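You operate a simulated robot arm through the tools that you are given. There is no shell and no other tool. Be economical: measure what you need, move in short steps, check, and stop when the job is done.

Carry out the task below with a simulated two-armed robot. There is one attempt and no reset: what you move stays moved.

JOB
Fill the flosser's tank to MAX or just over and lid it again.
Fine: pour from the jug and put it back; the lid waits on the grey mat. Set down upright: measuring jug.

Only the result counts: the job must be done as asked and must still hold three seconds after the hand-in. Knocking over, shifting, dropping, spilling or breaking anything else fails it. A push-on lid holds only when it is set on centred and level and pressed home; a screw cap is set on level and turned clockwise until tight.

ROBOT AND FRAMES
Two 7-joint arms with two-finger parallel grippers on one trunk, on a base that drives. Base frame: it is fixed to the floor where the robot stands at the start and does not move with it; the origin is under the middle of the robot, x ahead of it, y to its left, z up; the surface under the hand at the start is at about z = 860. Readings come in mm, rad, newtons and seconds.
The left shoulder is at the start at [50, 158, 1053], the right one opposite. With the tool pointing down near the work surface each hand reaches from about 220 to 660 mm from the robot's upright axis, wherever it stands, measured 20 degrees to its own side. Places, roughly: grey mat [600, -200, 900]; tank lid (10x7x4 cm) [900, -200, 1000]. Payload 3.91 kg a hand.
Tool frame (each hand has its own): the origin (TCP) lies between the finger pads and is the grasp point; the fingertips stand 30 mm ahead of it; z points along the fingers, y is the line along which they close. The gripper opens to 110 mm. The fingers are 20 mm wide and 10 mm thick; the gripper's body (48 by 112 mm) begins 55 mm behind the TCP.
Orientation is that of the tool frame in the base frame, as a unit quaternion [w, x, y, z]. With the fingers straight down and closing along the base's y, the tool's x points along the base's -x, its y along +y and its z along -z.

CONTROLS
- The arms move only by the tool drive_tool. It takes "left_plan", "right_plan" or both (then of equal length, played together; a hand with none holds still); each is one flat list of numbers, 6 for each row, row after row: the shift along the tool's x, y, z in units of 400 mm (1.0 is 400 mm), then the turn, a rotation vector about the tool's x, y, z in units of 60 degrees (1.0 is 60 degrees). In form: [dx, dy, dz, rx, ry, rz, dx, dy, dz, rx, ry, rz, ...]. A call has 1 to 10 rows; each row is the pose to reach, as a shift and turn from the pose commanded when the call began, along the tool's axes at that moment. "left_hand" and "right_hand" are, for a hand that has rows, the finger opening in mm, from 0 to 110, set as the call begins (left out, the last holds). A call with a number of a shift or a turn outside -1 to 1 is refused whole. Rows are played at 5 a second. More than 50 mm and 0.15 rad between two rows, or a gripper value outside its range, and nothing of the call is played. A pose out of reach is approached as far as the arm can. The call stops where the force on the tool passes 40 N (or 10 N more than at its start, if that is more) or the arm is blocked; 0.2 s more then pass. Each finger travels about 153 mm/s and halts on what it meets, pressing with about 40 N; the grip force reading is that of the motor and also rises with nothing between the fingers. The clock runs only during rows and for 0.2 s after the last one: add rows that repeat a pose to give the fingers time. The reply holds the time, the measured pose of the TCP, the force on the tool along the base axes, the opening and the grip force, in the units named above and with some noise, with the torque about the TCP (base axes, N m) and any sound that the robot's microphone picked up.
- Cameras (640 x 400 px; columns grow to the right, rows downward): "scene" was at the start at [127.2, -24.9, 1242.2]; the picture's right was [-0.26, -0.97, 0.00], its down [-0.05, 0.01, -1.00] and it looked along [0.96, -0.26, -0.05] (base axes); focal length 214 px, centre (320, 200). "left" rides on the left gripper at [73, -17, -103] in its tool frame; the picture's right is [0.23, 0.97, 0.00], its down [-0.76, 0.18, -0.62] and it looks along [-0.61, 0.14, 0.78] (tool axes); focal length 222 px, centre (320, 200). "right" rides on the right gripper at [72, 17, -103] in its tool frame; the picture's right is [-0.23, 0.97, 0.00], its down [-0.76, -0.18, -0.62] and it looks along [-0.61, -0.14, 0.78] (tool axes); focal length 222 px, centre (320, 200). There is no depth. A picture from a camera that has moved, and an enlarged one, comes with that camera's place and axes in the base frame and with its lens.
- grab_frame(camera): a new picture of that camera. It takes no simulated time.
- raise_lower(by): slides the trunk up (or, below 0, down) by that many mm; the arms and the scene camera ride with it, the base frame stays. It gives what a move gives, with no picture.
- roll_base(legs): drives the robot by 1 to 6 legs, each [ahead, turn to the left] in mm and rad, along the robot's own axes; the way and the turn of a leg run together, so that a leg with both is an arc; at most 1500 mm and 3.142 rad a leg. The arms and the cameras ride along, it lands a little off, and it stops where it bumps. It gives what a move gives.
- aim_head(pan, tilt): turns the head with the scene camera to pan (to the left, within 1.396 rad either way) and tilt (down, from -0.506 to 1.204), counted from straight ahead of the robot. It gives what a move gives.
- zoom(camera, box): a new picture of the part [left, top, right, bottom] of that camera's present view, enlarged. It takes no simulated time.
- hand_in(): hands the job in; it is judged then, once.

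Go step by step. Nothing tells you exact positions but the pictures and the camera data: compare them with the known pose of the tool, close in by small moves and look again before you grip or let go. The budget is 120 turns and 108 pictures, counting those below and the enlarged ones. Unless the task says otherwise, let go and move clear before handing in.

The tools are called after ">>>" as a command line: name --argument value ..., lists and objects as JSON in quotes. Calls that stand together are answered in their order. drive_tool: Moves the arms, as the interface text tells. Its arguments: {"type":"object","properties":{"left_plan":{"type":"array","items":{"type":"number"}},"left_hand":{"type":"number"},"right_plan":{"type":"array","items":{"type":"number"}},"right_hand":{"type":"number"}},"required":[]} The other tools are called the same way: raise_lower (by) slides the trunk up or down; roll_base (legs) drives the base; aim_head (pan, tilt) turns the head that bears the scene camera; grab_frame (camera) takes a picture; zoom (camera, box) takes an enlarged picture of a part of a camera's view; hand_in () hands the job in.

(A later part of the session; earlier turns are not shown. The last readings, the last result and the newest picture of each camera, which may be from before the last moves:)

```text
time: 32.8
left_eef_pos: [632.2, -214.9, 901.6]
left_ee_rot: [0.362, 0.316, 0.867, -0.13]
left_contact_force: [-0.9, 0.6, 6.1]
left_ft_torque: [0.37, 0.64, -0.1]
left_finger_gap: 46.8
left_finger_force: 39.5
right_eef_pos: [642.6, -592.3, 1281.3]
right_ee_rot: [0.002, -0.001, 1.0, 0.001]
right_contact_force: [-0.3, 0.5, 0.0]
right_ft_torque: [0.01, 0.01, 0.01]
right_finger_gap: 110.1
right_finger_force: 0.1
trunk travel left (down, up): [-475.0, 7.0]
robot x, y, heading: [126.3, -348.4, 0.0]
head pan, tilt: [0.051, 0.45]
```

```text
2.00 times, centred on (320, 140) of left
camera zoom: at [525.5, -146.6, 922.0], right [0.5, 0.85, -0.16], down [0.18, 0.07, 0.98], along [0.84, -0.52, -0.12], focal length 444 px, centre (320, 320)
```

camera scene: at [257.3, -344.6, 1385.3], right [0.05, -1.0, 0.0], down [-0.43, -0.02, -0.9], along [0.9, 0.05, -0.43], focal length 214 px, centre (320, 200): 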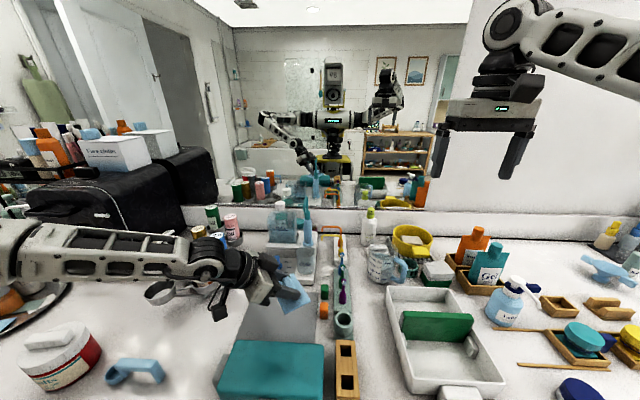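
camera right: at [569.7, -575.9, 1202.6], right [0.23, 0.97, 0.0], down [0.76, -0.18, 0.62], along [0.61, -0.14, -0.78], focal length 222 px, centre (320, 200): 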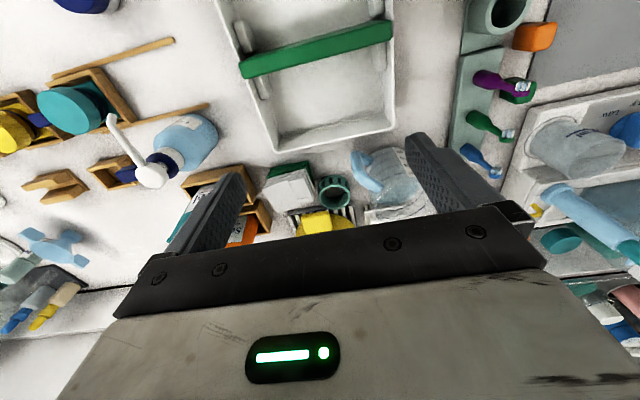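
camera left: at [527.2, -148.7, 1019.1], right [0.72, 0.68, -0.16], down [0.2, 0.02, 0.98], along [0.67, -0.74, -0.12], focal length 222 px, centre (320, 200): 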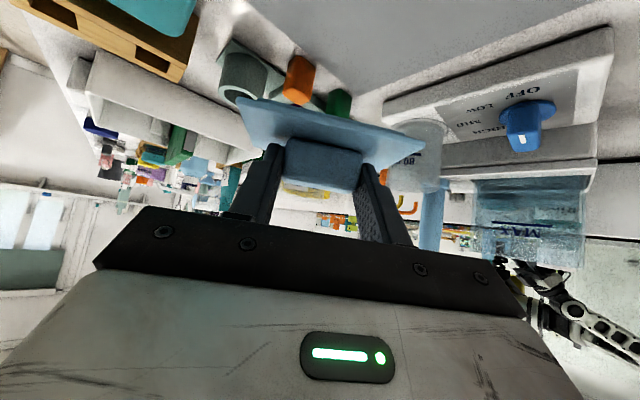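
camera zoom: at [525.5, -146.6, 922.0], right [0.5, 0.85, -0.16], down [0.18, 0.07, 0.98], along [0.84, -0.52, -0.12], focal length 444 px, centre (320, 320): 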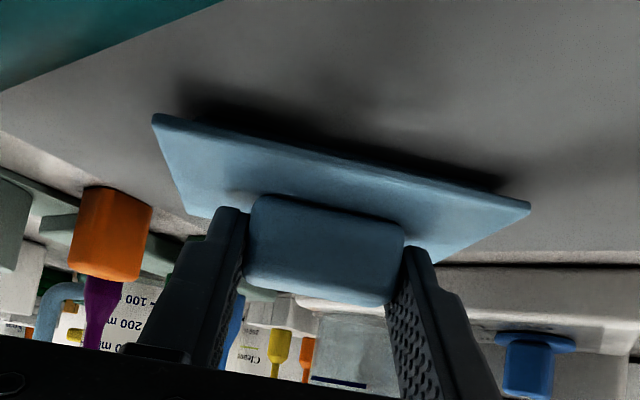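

Contact at 6 N: the lid rests on the mat. Release and retreat.

>>> drive_tool --left_plan '[0, 0, 0, 0, 0, 0, 0, 0, 0, 0, 0, 0, 0, 0, -0.06, 0, 0, 0, 0, 0, -0.15, 0, 0, 0, 0, 0, -0.27, 0, 0, 0, -0.1, 0, -0.38, 0, 0, 0]' --left_hand 80

>>> grab_frame --camera "scene"

>>> zoom --camera "scene" --box '[220, 200, 440, 340]'

```text
refused: row 6 steps farther than a row can; nothing moved
```

```text
69 pictures are left
camera scene: at [257.2, -343.1, 1385.4], right [0.05, -1.0, 0.0], down [-0.43, -0.02, -0.9], along [0.9, 0.05, -0.43], focal length 214 px, centre (320, 200)
```

scene: 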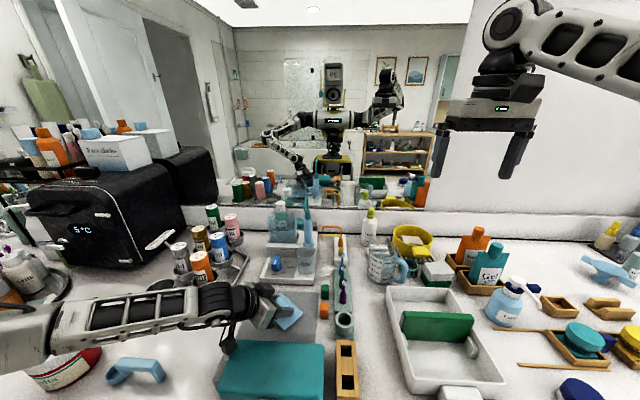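

```text
2.86 times, centred on (330, 270) of scene
camera zoom: at [257.2, -343.1, 1385.4], right [0.05, -1.0, 0.0], down [-0.43, -0.02, -0.9], along [0.9, 0.05, -0.43], focal length 613 px, centre (291, 0)
```

zoom: 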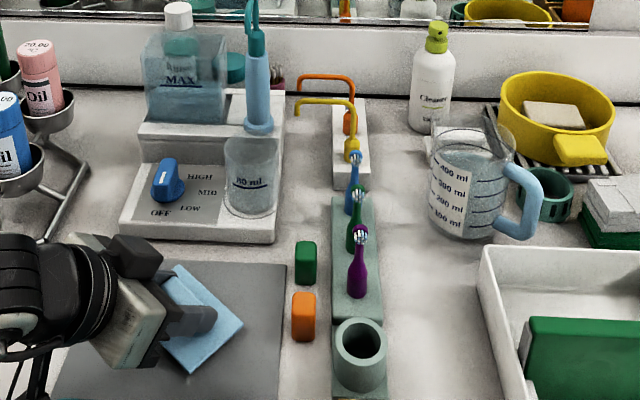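

>>> drive_tool --left_plan '[0, 0, 0, 0, 0, 0, 0, 0, 0, 0, 0, 0, 0, 0, -0.06, 0, 0, 0, 0, 0, -0.15, 0, 0, 0, 0, 0, -0.25, 0, 0, 0, -0.07, 0, -0.33, 0, 0, 0, -0.14, 0, -0.41, 0, 0, 0, -0.21, 0, -0.48, 0, 0, 0]' --left_hand 80

>>> grab_frame --camera "scene"

>>> zoom --camera "scene" --box '[220, 200, 440, 340]'

```text
time: 34.6
left_eef_pos: [569.7, -165.0, 1093.7]
left_ee_rot: [0.361, 0.316, 0.867, -0.131]
left_contact_force: [-0.1, 0.6, -1.0]
left_ft_torque: [-0.04, 0.0, -0.02]
left_finger_gap: 79.9
left_finger_force: 0.0
right_eef_pos: [642.7, -593.9, 1279.9]
right_ee_rot: [0.0, -0.001, 1.0, 0.001]
right_contact_force: [1.0, 0.2, -0.4]
right_ft_torque: [0.0, 0.0, 0.02]
right_finger_gap: 109.9
right_finger_force: 0.0
trunk travel left (down, up): [-475.0, 7.0]
robot x, y, heading: [123.9, -345.8, 0.005]
head pan, tilt: [0.051, 0.45]
```

```text
67 pictures are left
camera scene: at [257.9, -343.2, 1385.1], right [0.05, -1.0, 0.0], down [-0.43, -0.02, -0.9], along [0.9, 0.05, -0.44], focal length 214 px, centre (320, 200)
```

scene: 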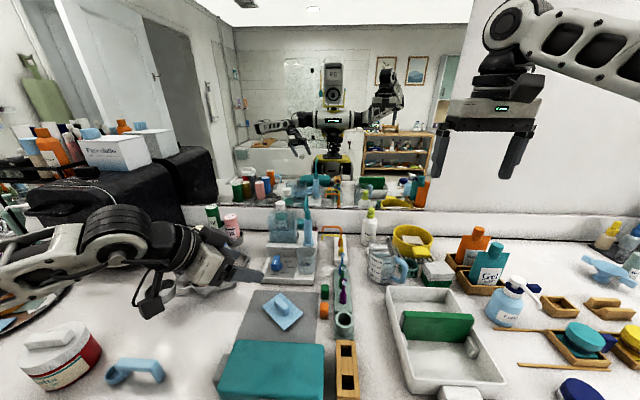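

```text
2.86 times, centred on (330, 270) of scene
camera zoom: at [257.9, -343.2, 1385.1], right [0.05, -1.0, 0.0], down [-0.43, -0.02, -0.9], along [0.9, 0.05, -0.44], focal length 613 px, centre (291, 0)
```

zoom: 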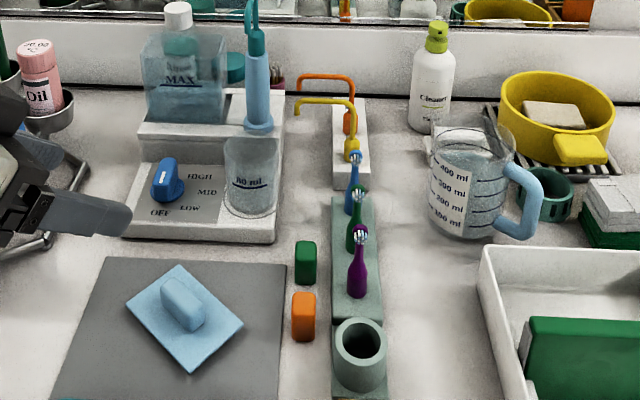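

The lid lies on the mat. Now I look at the jug from the right hand's camera, higher up.

>>> grab_frame --camera "right"

>>> zoom --camera "right" --box '[320, 100, 440, 200]'

>>> zoom --camera "scene" --box '[360, 235, 420, 290]'

```text
65 pictures are left
camera right: at [569.8, -576.3, 1382.6], right [0.23, 0.97, 0.0], down [0.76, -0.18, 0.62], along [0.61, -0.14, -0.78], focal length 222 px, centre (320, 200)
```

right: 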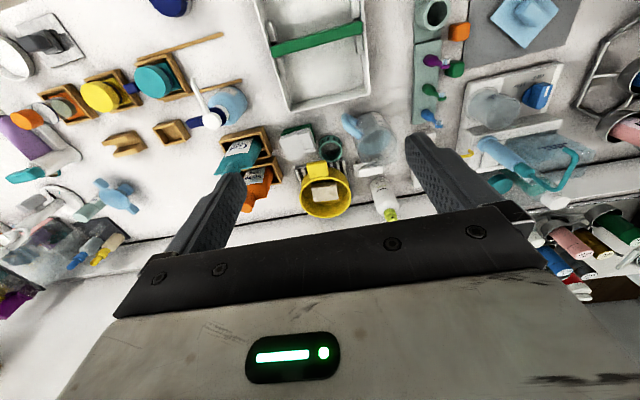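

```text
4.00 times, centred on (380, 150) of right
camera zoom: at [569.8, -576.3, 1382.6], right [0.23, 0.97, 0.0], down [0.76, -0.18, 0.62], along [0.61, -0.14, -0.78], focal length 888 px, centre (80, 400)
```

zoom: 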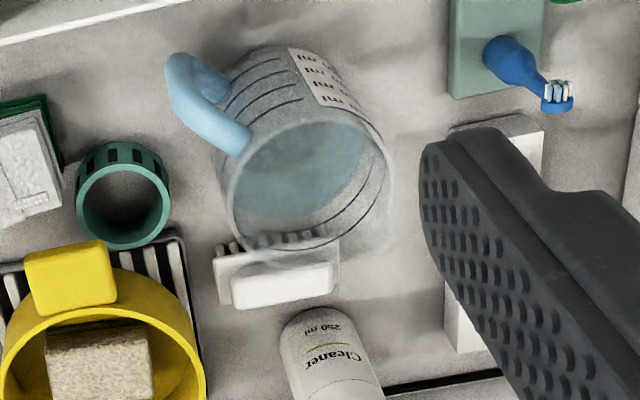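

```text
7.27 times, centred on (390, 262) of scene
camera zoom: at [257.9, -343.2, 1385.1], right [0.05, -1.0, 0.0], down [-0.43, -0.02, -0.9], along [0.9, 0.05, -0.44], focal length 1560 px, centre (-189, -254)
```

zoom: 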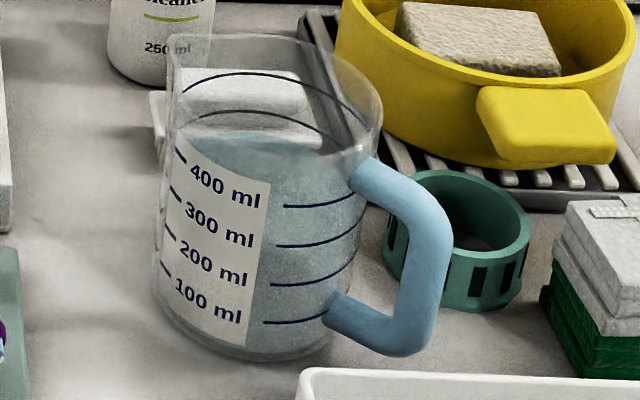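

Jug rim centre ≈ (788,-509,967), R≈45, handle toward az -136°. I plan to straddle the body from the handle side with the right hand; that needs the base ~200 mm further right, so I drive there.

>>> roll_base --legs '[[-60, 0], [0, -1.571], [200, 0], [0, 1.571], [55, 0]]'

>>> grab_frame --camera "scene"

```text
time: 44.9
left_eef_pos: [514.3, -357.4, 1094.2]
left_ee_rot: [0.362, 0.31, 0.869, -0.128]
left_contact_force: [0.9, -0.5, 0.1]
left_ft_torque: [-0.01, 0.0, 0.0]
left_finger_gap: 79.9
left_finger_force: 0.1
right_eef_pos: [591.1, -783.5, 1281.1]
right_ee_rot: [0.001, -0.007, 1.0, 0.001]
right_contact_force: [0.3, -0.8, 1.1]
right_ft_torque: [0.0, -0.02, 0.0]
right_finger_gap: 110.1
right_finger_force: 0.0
trunk travel left (down, up): [-475.0, 7.0]
robot x, y, heading: [70.9, -543.4, 0.02]
head pan, tilt: [0.051, 0.45]
```

```text
62 pictures are left
camera scene: at [202.6, -537.6, 1385.2], right [0.07, -1.0, 0.0], down [-0.43, -0.03, -0.9], along [0.9, 0.06, -0.44], focal length 214 px, centre (320, 200)
```

scene: 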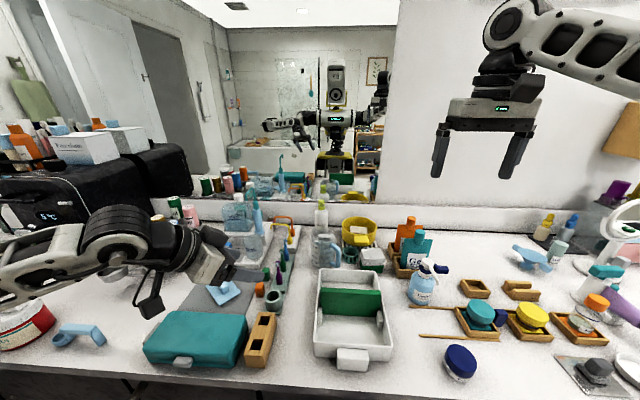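

>>> roll_base --legs '[[45, -0.02]]'

```text
time: 45.8
left_eef_pos: [517.1, -366.7, 1095.5]
left_ee_rot: [0.362, 0.32, 0.866, -0.132]
left_contact_force: [0.4, 0.0, -0.1]
left_ft_torque: [-0.01, -0.01, -0.03]
left_finger_gap: 79.8
left_finger_force: 0.0
right_eef_pos: [585.1, -795.1, 1279.9]
right_ee_rot: [0.0, 0.004, 1.0, 0.0]
right_contact_force: [0.0, 0.3, 1.0]
right_ft_torque: [-0.01, -0.01, -0.02]
right_finger_gap: 110.0
right_finger_force: 0.1
trunk travel left (down, up): [-475.0, 7.0]
robot x, y, heading: [75.2, -539.7, -0.004]
head pan, tilt: [0.051, 0.45]
```

>>> drive_tool --right_plan '[-0.03, 0.051, 0.064, -0.037, -0.092, -0.067, -0.06, 0.102, 0.129, -0.074, -0.183, -0.134, -0.089, 0.153, 0.193, -0.111, -0.275, -0.2, -0.119, 0.204, 0.257, -0.148, -0.367, -0.267, -0.149, 0.255, 0.321, -0.185, -0.459, -0.334, -0.179, 0.306, 0.386, -0.222, -0.55, -0.401, -0.208, 0.357, 0.45, -0.259, -0.642, -0.468, -0.238, 0.408, 0.514, -0.296, -0.734, -0.534, -0.268, 0.459, 0.578, -0.333, -0.825, -0.601, -0.2975, 0.51, 0.6425, -0.37, -0.917, -0.668]' --right_hand 110

>>> grab_frame --camera "right"

>>> grab_frame --camera "scene"

```text
time: 48.0
left_eef_pos: [516.8, -366.1, 1093.7]
left_ee_rot: [0.362, 0.319, 0.866, -0.131]
left_contact_force: [1.1, -0.1, -0.8]
left_ft_torque: [0.01, 0.01, 0.01]
left_finger_gap: 79.7
left_finger_force: 0.1
right_eef_pos: [654.3, -639.6, 1063.6]
right_ee_rot: [0.421, -0.247, 0.846, 0.214]
right_contact_force: [0.0, -0.1, 0.8]
right_ft_torque: [-0.05, 0.05, -0.02]
right_finger_gap: 109.9
right_finger_force: 0.0
right hand out of reach, approached as far as the arm can: row 7, 8, 9, 10
trunk travel left (down, up): [-475.0, 7.0]
robot x, y, heading: [72.7, -542.2, -0.005]
head pan, tilt: [0.051, 0.45]
```

```text
61 pictures are left
camera right: at [542.8, -703.7, 1063.2], right [-0.47, 0.82, 0.34], down [0.12, -0.31, 0.94], along [0.88, 0.48, 0.04], focal length 222 px, centre (320, 200)
```

right: 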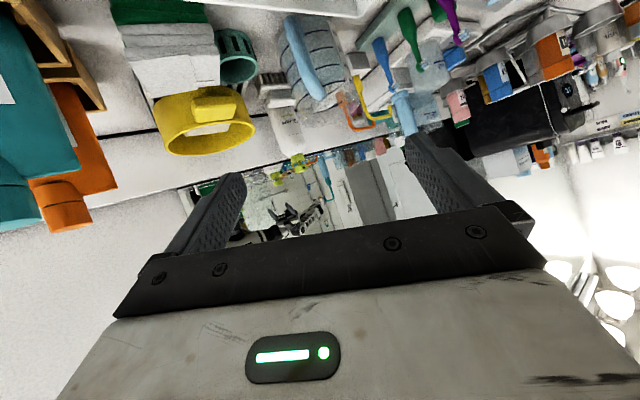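

```text
60 pictures are left
camera scene: at [202.2, -538.9, 1385.2], right [0.05, -1.0, 0.0], down [-0.43, -0.02, -0.9], along [0.9, 0.04, -0.44], focal length 214 px, centre (320, 200)
```

scene: 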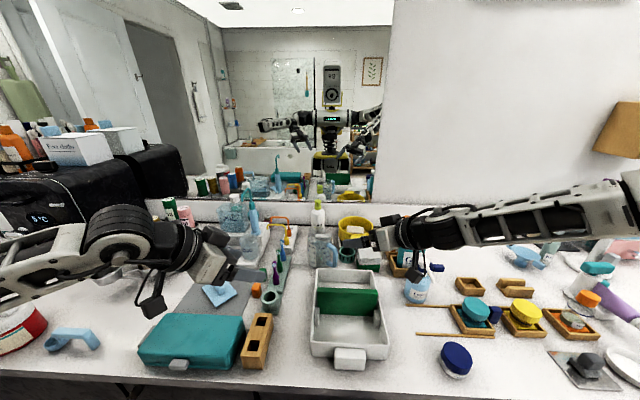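

Joint limit leaves a 10° roll error. I try rotating out the roll and advancing half-way.

>>> drive_tool --right_plan '[0, 0, 0, 0, 0, -0.087, 0, 0, 0, 0, 0, -0.174, -0.005, 0.003, 0.1, 0, 0, -0.174, -0.01, 0.006, 0.2, 0, 0, -0.174]'

```text
time: 49.0
left_eef_pos: [516.7, -365.9, 1094.9]
left_ee_rot: [0.361, 0.32, 0.866, -0.132]
left_contact_force: [0.6, -0.8, -0.8]
left_ft_torque: [0.01, 0.0, 0.01]
left_finger_gap: 80.1
left_finger_force: 0.0
right_eef_pos: [655.4, -638.2, 1067.4]
right_ee_rot: [0.465, -0.397, 0.779, 0.137]
right_contact_force: [0.2, 0.0, 0.3]
right_ft_torque: [0.01, -0.01, 0.01]
right_finger_gap: 109.9
right_finger_force: 0.0
right hand out of reach, approached as far as the arm can: row 3, 4
trunk travel left (down, up): [-475.0, 7.0]
robot x, y, heading: [71.6, -540.5, 0.001]
head pan, tilt: [0.051, 0.45]
```

I test a smaller yaw (22°) approach instead, which still straddles the jug.

>>> drive_tool --right_plan '[-0.007, 0.027, 0.055, 0.0755, 0.007, 0.091, -0.014, 0.053, 0.11, 0.151, 0.014, 0.182, -0.02, 0.08, 0.164, 0.227, 0.021, 0.273, -0.027, 0.1065, 0.219, 0.302, 0.028, 0.364, -0.027, 0.1065, 0.219, 0.302, 0.028, 0.364]'

>>> grab_frame --camera "scene"

```text
time: 50.2
left_eef_pos: [515.8, -366.1, 1094.7]
left_ee_rot: [0.361, 0.32, 0.866, -0.132]
left_contact_force: [0.4, 0.5, -0.1]
left_ft_torque: [-0.02, -0.01, 0.01]
left_finger_gap: 79.9
left_finger_force: 0.0
right_eef_pos: [630.7, -635.8, 1079.2]
right_ee_rot: [0.476, -0.167, 0.858, 0.094]
right_contact_force: [0.6, -0.6, 1.3]
right_ft_torque: [0.0, 0.0, -0.02]
right_finger_gap: 110.1
right_finger_force: 0.2
right hand out of reach, approached as far as the arm can: row 1, 2, 3, 4, 5
trunk travel left (down, up): [-475.0, 7.0]
robot x, y, heading: [67.2, -541.7, 0.0]
head pan, tilt: [0.051, 0.45]
```

```text
59 pictures are left
camera scene: at [202.3, -538.8, 1385.2], right [0.05, -1.0, 0.0], down [-0.43, -0.02, -0.9], along [0.9, 0.04, -0.44], focal length 214 px, centre (320, 200)
```

scene: 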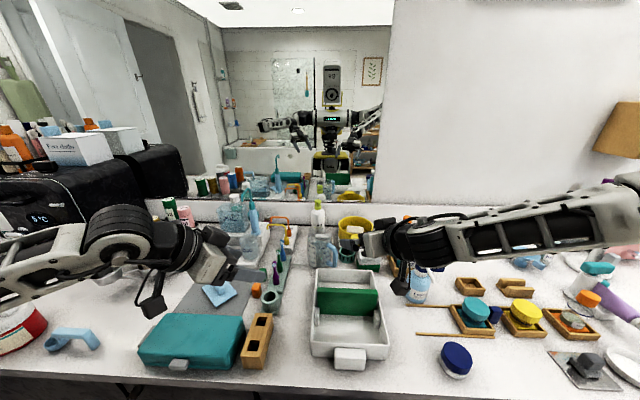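

The right wrist is near a singular alignment with its forearm. The left arm (forearm from the other side) suits this approach better, so I retract the right arm first.

>>> drive_tool --right_plan '[-0.02, -0.03, -0.087, 0.023, 0.119, 0.042, -0.04, -0.059, -0.173, 0.047, 0.238, 0.084, -0.06, -0.089, -0.26, 0.07, 0.358, 0.126, -0.08, -0.118, -0.347, 0.094, 0.477, 0.168, -0.1, -0.148, -0.433, 0.117, 0.596, 0.209, -0.12, -0.178, -0.52, 0.14, 0.715, 0.251, -0.14, -0.207, -0.606, 0.164, 0.835, 0.293, -0.16, -0.237, -0.693, 0.187, 0.954, 0.335]'

>>> drive_tool --left_plan '[-0.02, 0, -0.1, 0, 0, 0, -0.04, 0, -0.2, 0, 0, 0, -0.06, 0, -0.3, 0, 0, 0]' --left_hand 110

>>> roll_base --legs '[[-40, 0], [0, -1.571], [230, 0], [0, 1.571]]'

>>> grab_frame --camera "scene"

```text
time: 52.0
left_eef_pos: [515.0, -367.6, 1094.9]
left_ee_rot: [0.361, 0.32, 0.866, -0.132]
left_contact_force: [0.1, -0.5, -0.6]
left_ft_torque: [0.01, -0.01, -0.03]
left_finger_gap: 79.9
left_finger_force: 0.1
right_eef_pos: [476.6, -801.8, 1279.8]
right_ee_rot: [0.0, -0.001, 1.0, 0.001]
right_contact_force: [-0.2, 0.6, 1.0]
right_ft_torque: [0.04, 0.03, -0.04]
right_finger_gap: 110.0
right_finger_force: 0.0
trunk travel left (down, up): [-475.0, 7.0]
robot x, y, heading: [73.0, -544.8, -0.0]
head pan, tilt: [0.051, 0.45]
```

```text
time: 52.8
left_eef_pos: [463.2, -322.3, 1197.7]
left_ee_rot: [0.362, 0.32, 0.865, -0.132]
left_contact_force: [-0.3, 0.1, -0.6]
left_ft_torque: [-0.01, -0.01, 0.0]
left_finger_gap: 110.0
left_finger_force: 0.0
right_eef_pos: [477.3, -800.6, 1278.6]
right_ee_rot: [0.0, -0.002, 1.0, 0.001]
right_contact_force: [0.4, 0.1, -0.1]
right_ft_torque: [-0.01, -0.04, -0.01]
right_finger_gap: 109.9
right_finger_force: 0.1
trunk travel left (down, up): [-475.0, 7.0]
robot x, y, heading: [73.0, -544.3, -0.009]
head pan, tilt: [0.051, 0.45]
```

```text
time: 62.6
left_eef_pos: [425.4, -561.8, 1197.6]
left_ee_rot: [0.36, 0.328, 0.863, -0.135]
left_contact_force: [0.2, -0.2, 0.8]
left_ft_torque: [0.01, 0.01, 0.02]
left_finger_gap: 110.1
left_finger_force: 0.1
right_eef_pos: [427.8, -1039.8, 1278.2]
right_ee_rot: [0.0, 0.01, 1.0, 0.001]
right_contact_force: [0.8, -0.3, -0.1]
right_ft_torque: [-0.02, -0.03, 0.0]
right_finger_gap: 110.2
right_finger_force: 0.1
trunk travel left (down, up): [-475.0, 7.0]
robot x, y, heading: [29.6, -775.6, -0.023]
head pan, tilt: [0.051, 0.45]
```

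```text
58 pictures are left
camera scene: at [158.4, -773.0, 1385.2], right [0.03, -1.0, 0.0], down [-0.44, -0.01, -0.9], along [0.9, 0.02, -0.44], focal length 214 px, centre (320, 200)
```

scene: 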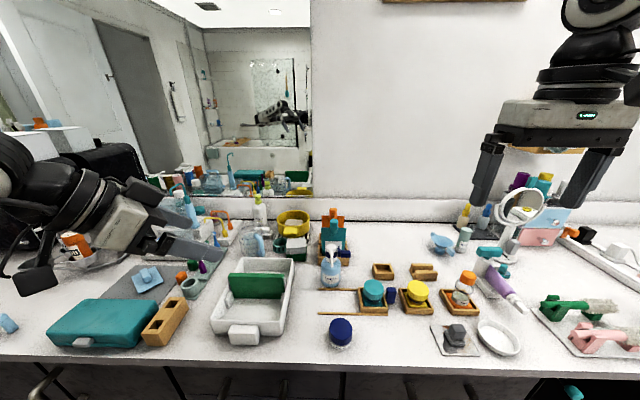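

>>> roll_base --legs '[[90, 0.02]]'

```text
time: 63.8
left_eef_pos: [481.9, -555.7, 1197.9]
left_ee_rot: [0.362, 0.321, 0.865, -0.132]
left_contact_force: [-0.3, -0.8, -0.4]
left_ft_torque: [0.02, -0.04, 0.02]
left_finger_gap: 109.8
left_finger_force: 0.0
right_eef_pos: [492.5, -1034.0, 1279.8]
right_ee_rot: [0.001, 0.002, 1.0, 0.001]
right_contact_force: [-0.7, -0.3, -0.3]
right_ft_torque: [0.05, -0.02, 0.0]
right_finger_gap: 110.2
right_finger_force: 0.0
trunk travel left (down, up): [-475.0, 7.0]
robot x, y, heading: [88.4, -778.0, -0.006]
head pan, tilt: [0.051, 0.45]
```

>>> drive_tool --left_plan '[-0.023, -0.007, 0.057, -0.094, 0, -0.094, -0.047, -0.014, 0.114, -0.188, 0, -0.188, -0.07, -0.021, 0.172, -0.283, 0, -0.283, -0.093, -0.028, 0.229, -0.377, 0, -0.377, -0.1165, -0.035, 0.286, -0.471, 0, -0.471]' --left_hand 110

>>> drive_tool --left_plan '[-0.002, 0.019, 0.08, -0.099, -0.045, -0.073, -0.005, 0.0375, 0.16, -0.197, -0.09, -0.146, -0.007, 0.056, 0.24, -0.296, -0.135, -0.219, -0.009, 0.075, 0.321, -0.395, -0.179, -0.292, -0.012, 0.094, 0.401, -0.493, -0.224, -0.365, -0.014, 0.1125, 0.481, -0.592, -0.269, -0.438, -0.014, 0.1125, 0.481, -0.592, -0.269, -0.438]'

>>> grab_frame --camera "left"

>>> grab_frame --camera "scene"

```text
time: 65.0
left_eef_pos: [561.9, -641.4, 1148.6]
left_ee_rot: [0.384, 0.005, 0.923, -0.002]
left_contact_force: [0.1, -0.4, 0.5]
left_ft_torque: [0.0, -0.01, 0.0]
left_finger_gap: 110.0
left_finger_force: 0.0
right_eef_pos: [494.3, -1034.2, 1279.2]
right_ee_rot: [0.0, 0.002, 1.0, 0.003]
right_contact_force: [-0.4, -0.1, 0.6]
right_ft_torque: [0.01, 0.04, 0.0]
right_finger_gap: 110.1
right_finger_force: 0.0
trunk travel left (down, up): [-475.0, 7.0]
robot x, y, heading: [92.9, -774.1, -0.004]
head pan, tilt: [0.051, 0.45]
```

```text
time: 66.5
left_eef_pos: [701.9, -597.5, 1019.6]
left_ee_rot: [0.481, -0.317, 0.795, 0.19]
left_contact_force: [0.6, -1.2, -0.2]
left_ft_torque: [0.01, 0.03, 0.01]
left_finger_gap: 110.3
left_finger_force: 0.0
right_eef_pos: [492.5, -1034.4, 1279.8]
right_ee_rot: [0.0, 0.002, 1.0, 0.0]
right_contact_force: [-0.8, 0.3, 0.9]
right_ft_torque: [0.0, 0.02, 0.03]
right_finger_gap: 110.0
right_finger_force: 0.0
trunk travel left (down, up): [-475.0, 7.0]
robot x, y, heading: [86.2, -778.2, -0.008]
head pan, tilt: [0.051, 0.45]
```

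```text
57 pictures are left
camera left: at [621.2, -695.6, 1002.1], right [-0.74, 0.64, -0.2], down [-0.27, 0.0, 0.96], along [0.61, 0.77, 0.17], focal length 222 px, centre (320, 200)
```

left: 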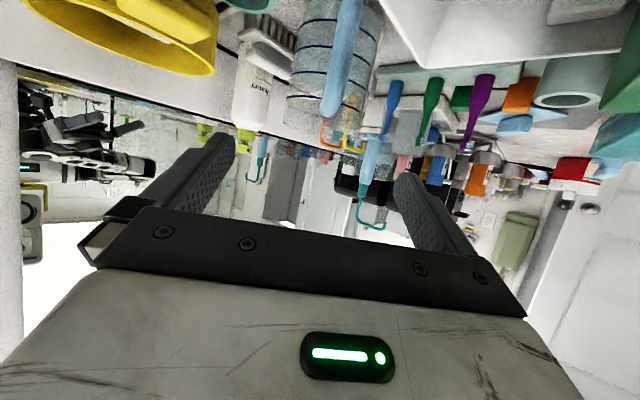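

```text
56 pictures are left
camera scene: at [220.2, -773.5, 1385.2], right [0.04, -1.0, 0.0], down [-0.43, -0.02, -0.9], along [0.9, 0.04, -0.43], focal length 214 px, centre (320, 200)
```

scene: 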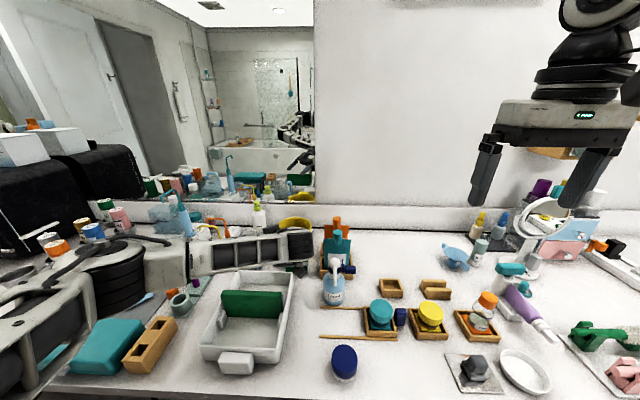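

The left arm reaches the pre-grasp pose. Checking alignment with the jug.

>>> zoom --camera "left" --box '[240, 0, 420, 160]'

```text
2.50 times, centred on (330, 80) of left
camera zoom: at [621.2, -695.6, 1002.1], right [-0.74, 0.64, -0.2], down [-0.27, 0.0, 0.96], along [0.61, 0.77, 0.17], focal length 555 px, centre (295, 500)
```

zoom: 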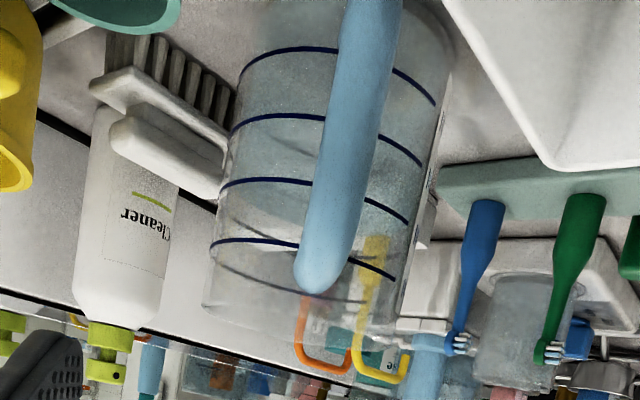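

Alignment agrees with the model (rim centre predicted at the observed pixel). Advancing along the tool axis.

>>> drive_tool --left_plan '[0, 0.005, 0.08, 0, 0, 0, 0, 0.005, 0.15, 0, 0, 0, 0, 0.005, 0.2, 0, 0, 0, 0, 0.005, 0.2, 0, 0, 0]'

>>> grab_frame --camera "left"

```text
time: 67.5
left_eef_pos: [752.3, -549.0, 980.5]
left_ee_rot: [0.48, -0.316, 0.796, 0.189]
left_contact_force: [-0.1, 0.1, -0.3]
left_ft_torque: [-0.03, 0.01, -0.01]
left_finger_gap: 110.1
left_finger_force: 0.1
right_eef_pos: [493.7, -1035.3, 1278.9]
right_ee_rot: [0.0, 0.002, 1.0, 0.001]
right_contact_force: [0.7, 0.1, 0.2]
right_ft_torque: [-0.02, 0.0, 0.0]
right_finger_gap: 110.1
right_finger_force: 0.1
trunk travel left (down, up): [-475.0, 7.0]
robot x, y, heading: [89.1, -778.5, -0.009]
head pan, tilt: [0.051, 0.45]
```

```text
54 pictures are left
camera left: at [671.7, -646.8, 963.8], right [-0.74, 0.64, -0.2], down [-0.27, 0.0, 0.96], along [0.61, 0.77, 0.17], focal length 222 px, centre (320, 200)
```

left: 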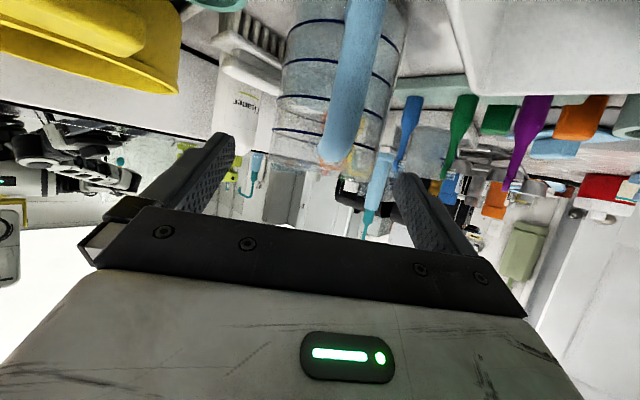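

>>> zoom --camera "left" --box '[220, 60, 420, 220]'

```text
2.50 times, centred on (320, 140) of left
camera zoom: at [671.7, -646.8, 963.8], right [-0.74, 0.64, -0.2], down [-0.27, 0.0, 0.96], along [0.61, 0.77, 0.17], focal length 555 px, centre (320, 350)
```

zoom: 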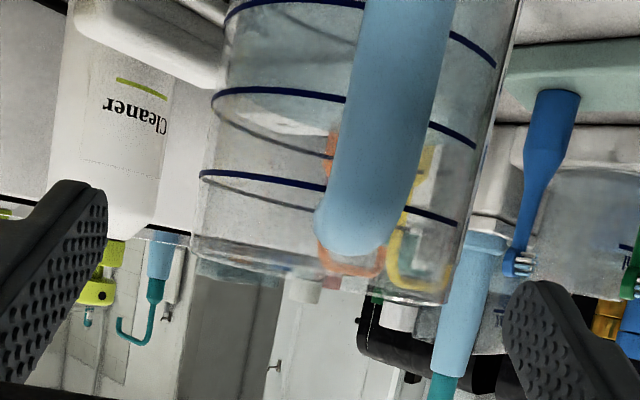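

>>> drive_tool --left_plan '[0, 0.008, 0.03, 0, 0, 0, 0, 0.008, 0.06, 0, 0, 0, 0, 0.008, 0.08, 0, 0, 0, 0, 0.008, 0.1, 0, 0, 0, 0, 0.008, 0.1, 0, 0, 0]'

>>> zoom --camera "left" --box '[180, 40, 460, 240]'

>>> zoom --camera "scene" --box '[180, 200, 340, 300]'

```text
time: 68.8
left_eef_pos: [775.3, -520.8, 961.9]
left_ee_rot: [0.48, -0.317, 0.796, 0.19]
left_contact_force: [-0.1, 0.4, 0.0]
left_ft_torque: [0.05, 0.03, -0.01]
left_finger_gap: 109.9
left_finger_force: 0.1
right_eef_pos: [493.8, -1033.8, 1277.6]
right_ee_rot: [0.0, 0.001, 1.0, 0.001]
right_contact_force: [-0.3, 0.6, 0.0]
right_ft_torque: [0.03, 0.02, -0.03]
right_finger_gap: 110.0
right_finger_force: 0.1
trunk travel left (down, up): [-475.0, 7.0]
robot x, y, heading: [92.4, -781.5, -0.007]
head pan, tilt: [0.051, 0.45]
```

```text
2.00 times, centred on (320, 140) of left
camera zoom: at [694.6, -619.2, 945.4], right [-0.74, 0.64, -0.2], down [-0.27, 0.0, 0.96], along [0.61, 0.77, 0.17], focal length 444 px, centre (320, 320)
```

zoom: 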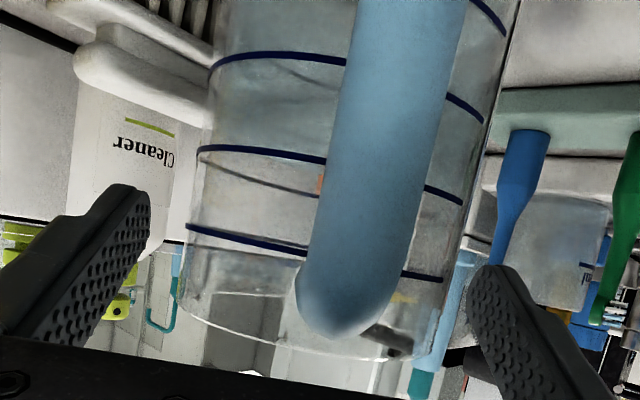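

```text
4.00 times, centred on (260, 250) of scene
camera zoom: at [220.4, -773.7, 1385.2], right [0.04, -1.0, 0.0], down [-0.43, -0.02, -0.9], along [0.9, 0.04, -0.44], focal length 858 px, centre (560, 0)
```

zoom: 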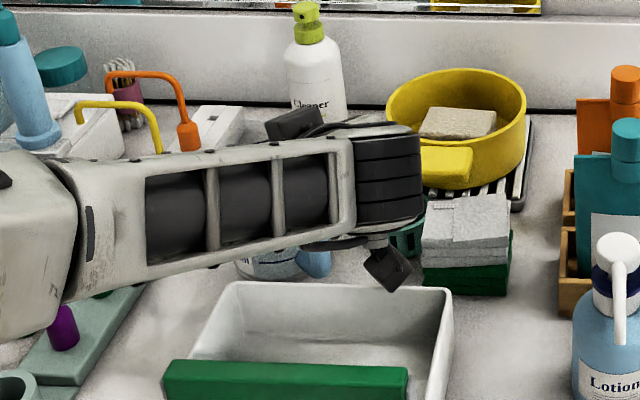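

Jug is centred between the fingers. Closing.

>>> drive_tool --left_plan '[0, 0, 0, 0, 0, 0, 0, 0, 0, 0, 0, 0, 0, 0, 0, 0, 0, 0]' --left_hand 70

>>> zoom --camera "left" --box '[180, 40, 460, 240]'

```text
time: 69.5
left_eef_pos: [775.7, -521.1, 962.3]
left_ee_rot: [0.48, -0.317, 0.796, 0.189]
left_contact_force: [1.0, 0.3, 0.5]
left_ft_torque: [0.04, 0.02, 0.0]
left_finger_gap: 79.6
left_finger_force: 39.8
right_eef_pos: [494.0, -1034.3, 1279.9]
right_ee_rot: [0.001, 0.002, 1.0, 0.001]
right_contact_force: [-0.1, -0.2, -0.7]
right_ft_torque: [0.0, 0.02, 0.0]
right_finger_gap: 110.1
right_finger_force: 0.1
trunk travel left (down, up): [-475.0, 7.0]
robot x, y, heading: [92.1, -779.7, -0.01]
head pan, tilt: [0.051, 0.45]
```

```text
2.00 times, centred on (320, 140) of left
camera zoom: at [694.6, -619.6, 945.5], right [-0.74, 0.64, -0.2], down [-0.27, 0.0, 0.96], along [0.61, 0.77, 0.17], focal length 444 px, centre (320, 320)
```

zoom: 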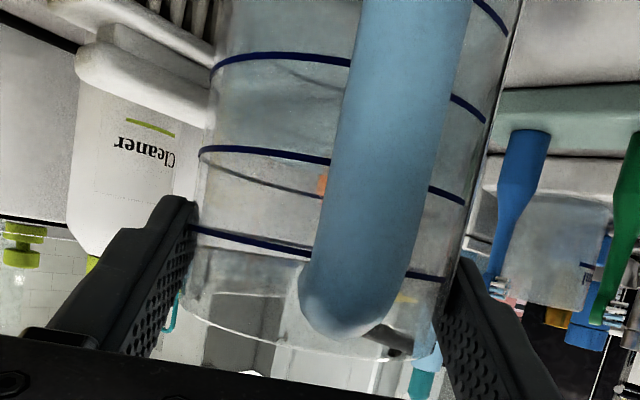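

Gripped at 79.6 mm. Lifting slowly.

>>> drive_tool --left_plan '[-0.011, 0, -0.006, 0, 0, 0, -0.022, 0, -0.012, 0, 0, 0, -0.044, 0, -0.024, 0, 0, 0, -0.066, 0, -0.035, 0, 0, 0, -0.066, 0, -0.035, 0, 0, 0]'

>>> zoom --camera "left" --box '[180, 0, 460, 200]'

>>> grab_frame --camera "scene"

```text
time: 70.8
left_eef_pos: [774.1, -521.1, 991.6]
left_ee_rot: [0.481, -0.315, 0.796, 0.189]
left_contact_force: [0.2, 0.4, -2.6]
left_ft_torque: [-0.04, 0.0, 0.02]
left_finger_gap: 79.4
left_finger_force: 39.9
right_eef_pos: [494.2, -1034.7, 1279.4]
right_ee_rot: [0.001, 0.001, 1.0, 0.001]
right_contact_force: [-0.5, 0.0, -0.2]
right_ft_torque: [0.0, -0.01, -0.04]
right_finger_gap: 110.0
right_finger_force: 0.0
trunk travel left (down, up): [-475.0, 7.0]
robot x, y, heading: [91.9, -776.9, -0.005]
head pan, tilt: [0.051, 0.45]
```

```text
2.00 times, centred on (320, 100) of left
camera zoom: at [694.4, -618.9, 975.3], right [-0.74, 0.64, -0.2], down [-0.26, 0.0, 0.96], along [0.61, 0.77, 0.17], focal length 444 px, centre (320, 400)
```

zoom: 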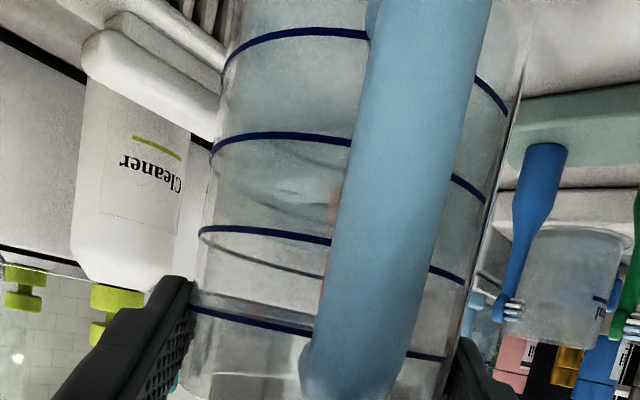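

```text
48 pictures are left
camera scene: at [221.0, -773.5, 1385.1], right [0.04, -1.0, 0.0], down [-0.44, -0.02, -0.9], along [0.9, 0.04, -0.44], focal length 214 px, centre (320, 200)
```

scene: 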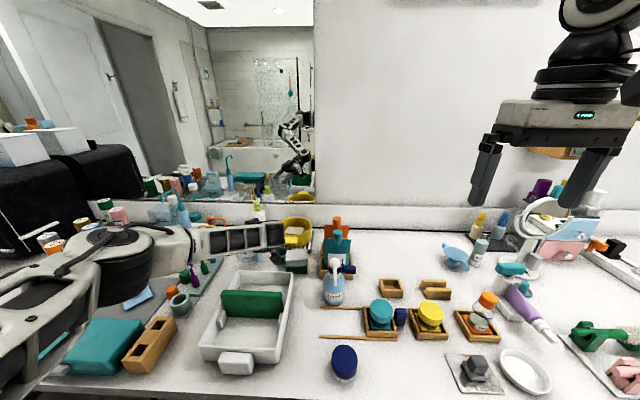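

Jug is held firmly. I lift it clear and pull back for transport.

>>> drive_tool --left_plan '[-0.042, 0, -0.022, 0, 0, 0, -0.126, 0, -0.067, 0, 0, 0, -0.21, 0, -0.111, 0, 0, 0, -0.294, 0, -0.155, 0, 0, 0, -0.378, 0, -0.2, 0, 0, 0, -0.42, 0, -0.222, 0, 0, 0, -0.38, 0.026, -0.295, 0, 0, 0, -0.343, 0.053, -0.367, 0, 0, 0, -0.305, 0.08, -0.44, 0, 0, 0, -0.267, 0.105, -0.512, 0, 0, 0]'

>>> grab_frame --camera "scene"

```text
time: 73.0
left_eef_pos: [650.2, -581.6, 1183.0]
left_ee_rot: [0.479, -0.318, 0.796, 0.19]
left_contact_force: [-0.1, -1.3, -4.0]
left_ft_torque: [-0.01, 0.05, 0.01]
left_finger_gap: 79.5
left_finger_force: 39.9
right_eef_pos: [493.8, -1035.1, 1278.6]
right_ee_rot: [0.001, 0.002, 1.0, 0.001]
right_contact_force: [0.3, 0.3, -0.2]
right_ft_torque: [0.03, -0.02, -0.01]
right_finger_gap: 110.0
right_finger_force: 0.0
trunk travel left (down, up): [-475.0, 7.0]
robot x, y, heading: [89.8, -776.9, -0.005]
head pan, tilt: [0.051, 0.45]
```

```text
47 pictures are left
camera scene: at [220.5, -773.8, 1385.2], right [0.04, -1.0, 0.0], down [-0.43, -0.02, -0.9], along [0.9, 0.04, -0.44], focal length 214 px, centre (320, 200)
```

scene: 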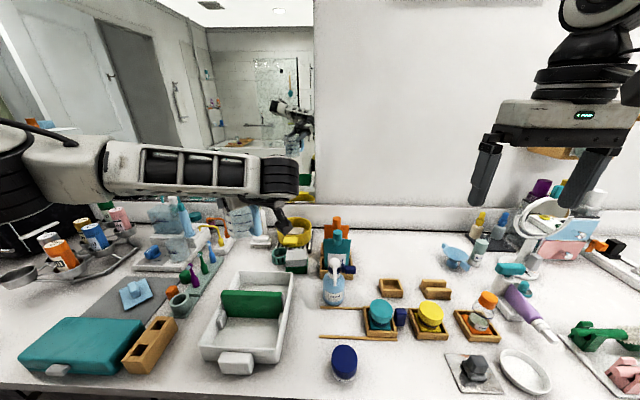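

>>> roll_base --legs '[[-60, 0], [0, 1.571], [490, 0], [0, -1.571]]'

>>> grab_frame --camera "scene"

```text
time: 84.1
left_eef_pos: [585.1, -90.6, 1182.2]
left_ee_rot: [0.479, -0.32, 0.794, 0.192]
left_contact_force: [-0.3, -1.0, -3.3]
left_ft_torque: [-0.02, 0.03, -0.01]
left_finger_gap: 79.3
left_finger_force: 39.3
right_eef_pos: [430.1, -546.6, 1279.4]
right_ee_rot: [0.0, -0.002, 1.0, 0.001]
right_contact_force: [-0.5, -0.1, -0.2]
right_ft_torque: [0.04, 0.0, 0.01]
right_finger_gap: 110.1
right_finger_force: 0.1
trunk travel left (down, up): [-475.0, 7.0]
robot x, y, heading: [19.4, -293.0, 0.002]
head pan, tilt: [0.051, 0.45]
```

```text
46 pictures are left
camera scene: at [155.8, -287.9, 1385.1], right [0.05, -1.0, 0.0], down [-0.43, -0.02, -0.9], along [0.9, 0.05, -0.44], focal length 214 px, centre (320, 200)
```

scene: 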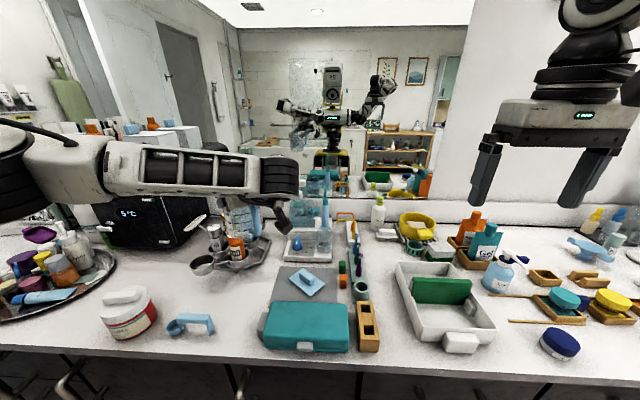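

>>> roll_base --legs '[[100, 0]]'

>>> roll_base --legs '[[0, -0.7]]'

>>> aim_head --pan 0.75 --tilt 0.4

>>> grab_frame --camera "scene"

```text
time: 85.2
left_eef_pos: [682.8, -89.8, 1182.4]
left_ee_rot: [0.479, -0.321, 0.795, 0.192]
left_contact_force: [0.4, 0.8, -3.5]
left_ft_torque: [-0.02, -0.01, 0.01]
left_finger_gap: 79.3
left_finger_force: 40.3
right_eef_pos: [530.0, -543.9, 1278.1]
right_ee_rot: [0.001, -0.005, 1.0, 0.002]
right_contact_force: [-0.4, 0.6, 0.6]
right_ft_torque: [0.03, 0.02, 0.02]
right_finger_gap: 109.8
right_finger_force: 0.2
trunk travel left (down, up): [-475.0, 7.0]
robot x, y, heading: [117.5, -293.7, -0.001]
head pan, tilt: [0.051, 0.45]
```

```text
time: 87.5
left_eef_pos: [682.2, -490.0, 1181.2]
left_ee_rot: [0.514, -0.035, 0.857, 0.02]
left_contact_force: [0.4, -0.1, -3.7]
left_ft_torque: [0.0, 0.04, 0.0]
left_finger_gap: 79.2
left_finger_force: 40.2
right_eef_pos: [276.2, -746.4, 1280.1]
right_ee_rot: [0.001, 0.334, 0.943, 0.0]
right_contact_force: [0.3, -0.5, 0.3]
right_ft_torque: [-0.01, 0.01, 0.0]
right_finger_gap: 109.8
right_finger_force: 0.1
trunk travel left (down, up): [-475.0, 7.0]
robot x, y, heading: [122.8, -289.0, -0.682]
head pan, tilt: [0.051, 0.45]
```

```text
time: 88.5
left_eef_pos: [681.9, -490.5, 1182.1]
left_ee_rot: [0.515, -0.035, 0.856, 0.02]
left_contact_force: [0.6, 0.3, -3.3]
left_ft_torque: [0.0, -0.01, -0.01]
left_finger_gap: 79.1
left_finger_force: 39.9
right_eef_pos: [277.1, -746.2, 1278.2]
right_ee_rot: [0.0, 0.333, 0.943, 0.002]
right_contact_force: [0.6, -0.2, -0.1]
right_ft_torque: [0.01, -0.03, -0.01]
right_finger_gap: 109.9
right_finger_force: 0.0
trunk travel left (down, up): [-475.0, 7.0]
robot x, y, heading: [122.9, -288.4, -0.679]
head pan, tilt: [0.75, 0.4]
```

```text
45 pictures are left
camera scene: at [245.1, -311.6, 1389.8], right [0.07, -1.0, 0.0], down [-0.39, -0.03, -0.92], along [0.92, 0.06, -0.39], focal length 214 px, centre (320, 200)
```

scene: 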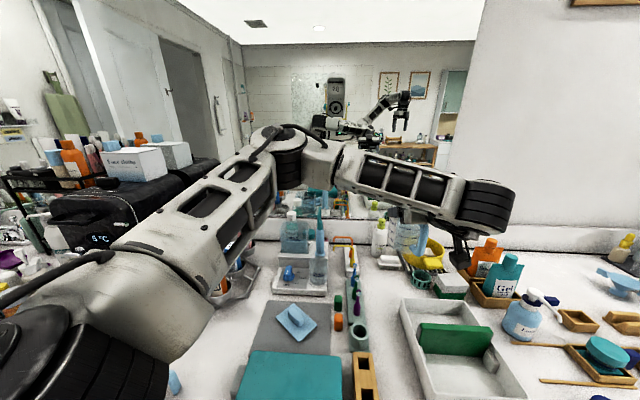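

The base rotated in place, which brings the left shoulder forward. Now I sweep the level jug left in front of the tank, clear of the flosser handle.

>>> drive_tool --left_plan '[-0.0114, 0.095, 0.021, 0.008, 0, 0.0045, -0.023, 0.19, 0.0425, 0.017, 0, 0.009, -0.034, 0.285, 0.064, 0.025, 0, 0.0135, -0.046, 0.38, 0.085, 0.034, 0, 0.018, -0.057, 0.475, 0.106, 0.042, 0, 0.0225, -0.069, 0.57, 0.1275, 0.051, 0, 0.027, -0.08, 0.665, 0.149, 0.06, 0, 0.0315, -0.0915, 0.76, 0.17, 0.068, 0, 0.036, -0.0915, 0.76, 0.17, 0.068, 0, 0.036]'

>>> grab_frame --camera "scene"

>>> grab_frame --camera "left"

```text
time: 90.5
left_eef_pos: [735.6, -179.3, 1181.3]
left_ee_rot: [0.516, 0.001, 0.856, -0.001]
left_contact_force: [0.5, -1.3, -3.4]
left_ft_torque: [0.02, 0.03, 0.01]
left_finger_gap: 79.1
left_finger_force: 40.0
right_eef_pos: [277.1, -745.7, 1279.5]
right_ee_rot: [0.001, 0.333, 0.943, 0.001]
right_contact_force: [0.7, -0.8, 0.2]
right_ft_torque: [0.01, 0.0, -0.02]
right_finger_gap: 110.0
right_finger_force: 0.2
trunk travel left (down, up): [-475.0, 7.0]
robot x, y, heading: [120.7, -291.6, -0.683]
head pan, tilt: [0.75, 0.4]
```

```text
44 pictures are left
camera scene: at [245.4, -312.0, 1389.8], right [0.07, -1.0, 0.0], down [-0.39, -0.03, -0.92], along [0.92, 0.06, -0.39], focal length 214 px, centre (320, 200)
```

scene: 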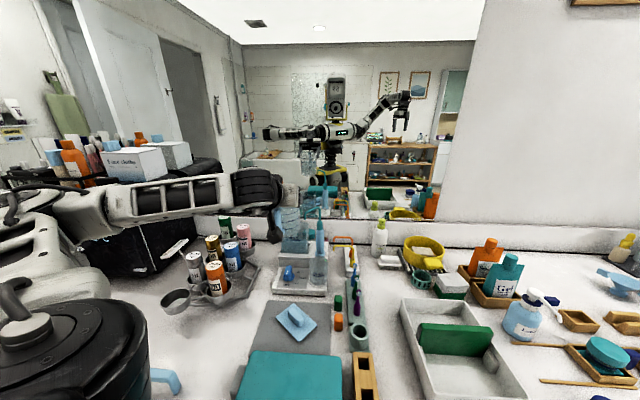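

```text
43 pictures are left
camera left: at [609.9, -197.2, 1164.7], right [-0.1, 0.97, -0.2], down [-0.19, 0.18, 0.96], along [0.98, 0.14, 0.17], focal length 222 px, centre (320, 200)
```

left: 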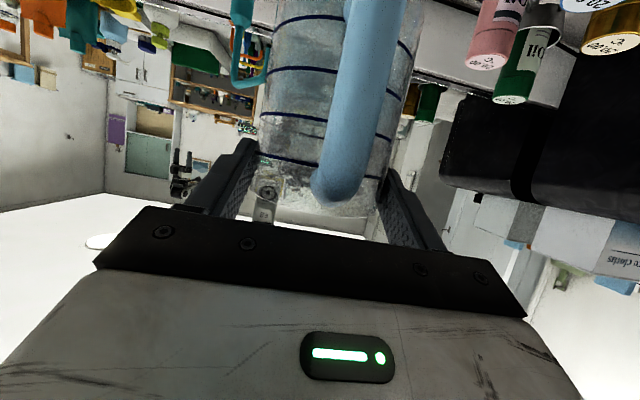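

>>> zoom --camera "scene" --box '[230, 165, 360, 265]'

```text
4.00 times, centred on (295, 215) of scene
camera zoom: at [245.4, -312.0, 1389.8], right [0.07, -1.0, 0.0], down [-0.39, -0.03, -0.92], along [0.92, 0.06, -0.39], focal length 858 px, centre (420, 140)
```

zoom: 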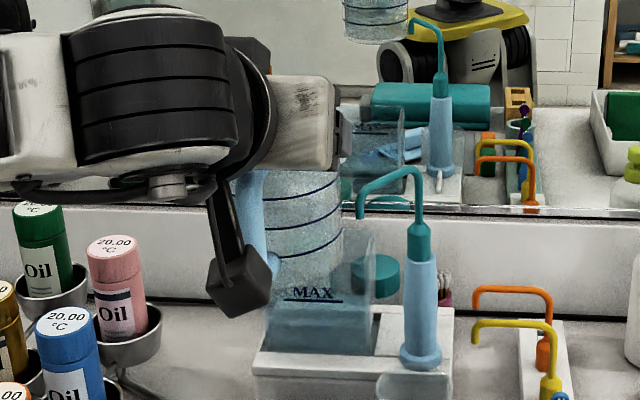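

I see the flosser's hook tip now points left (my sweep likely turned it); I'll keep clear of it and pour with the hand yawed −20° from the front-left, and turn it back later. Moving to a 20° tilt with the lip over the tank.

>>> drive_tool --left_plan '[0.0156, 0.0172, 0.053, 0.053, 0.066, 0.041, 0.031, 0.0344, 0.106, 0.106, 0.132, 0.082, 0.047, 0.0516, 0.159, 0.158, 0.198, 0.124, 0.0624, 0.069, 0.2124, 0.211, 0.264, 0.165, 0.078, 0.086, 0.2655, 0.264, 0.33, 0.206, 0.078, 0.086, 0.2655, 0.264, 0.33, 0.206]'

>>> zoom --camera "scene" --box '[230, 165, 360, 265]'

>>> grab_frame --camera "left"

```text
time: 92.0
left_eef_pos: [815.2, -146.2, 1104.6]
left_ee_rot: [0.354, 0.163, 0.919, -0.065]
left_contact_force: [-0.8, -0.4, -2.6]
left_ft_torque: [-0.03, -0.01, 0.01]
left_finger_gap: 79.4
left_finger_force: 39.7
right_eef_pos: [275.7, -746.1, 1278.7]
right_ee_rot: [0.001, 0.333, 0.943, 0.001]
right_contact_force: [-0.2, -0.2, 0.1]
right_ft_torque: [0.01, 0.01, -0.03]
right_finger_gap: 110.1
right_finger_force: 0.0
trunk travel left (down, up): [-475.0, 7.0]
robot x, y, heading: [122.8, -290.1, -0.682]
head pan, tilt: [0.75, 0.4]
```

```text
4.00 times, centred on (295, 215) of scene
camera zoom: at [244.7, -311.4, 1389.9], right [0.07, -1.0, 0.0], down [-0.39, -0.03, -0.92], along [0.92, 0.06, -0.39], focal length 858 px, centre (420, 140)
```

zoom: 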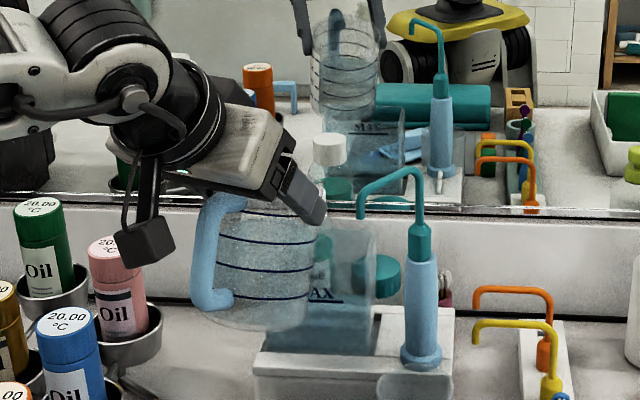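

```text
40 pictures are left
camera left: at [693.0, -119.2, 1131.5], right [0.18, 0.97, -0.16], down [0.2, 0.12, 0.97], along [0.96, -0.2, -0.17], focal length 222 px, centre (320, 200)
```

left: 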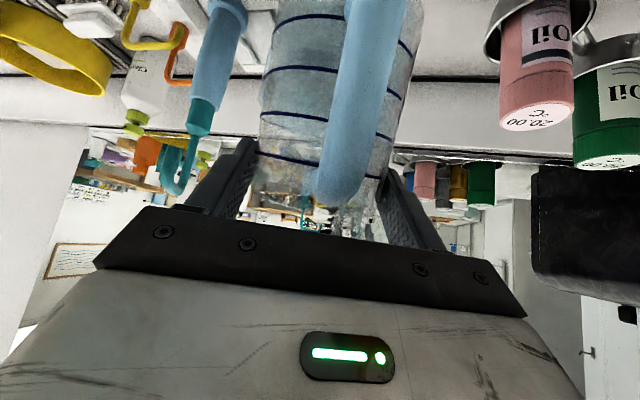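

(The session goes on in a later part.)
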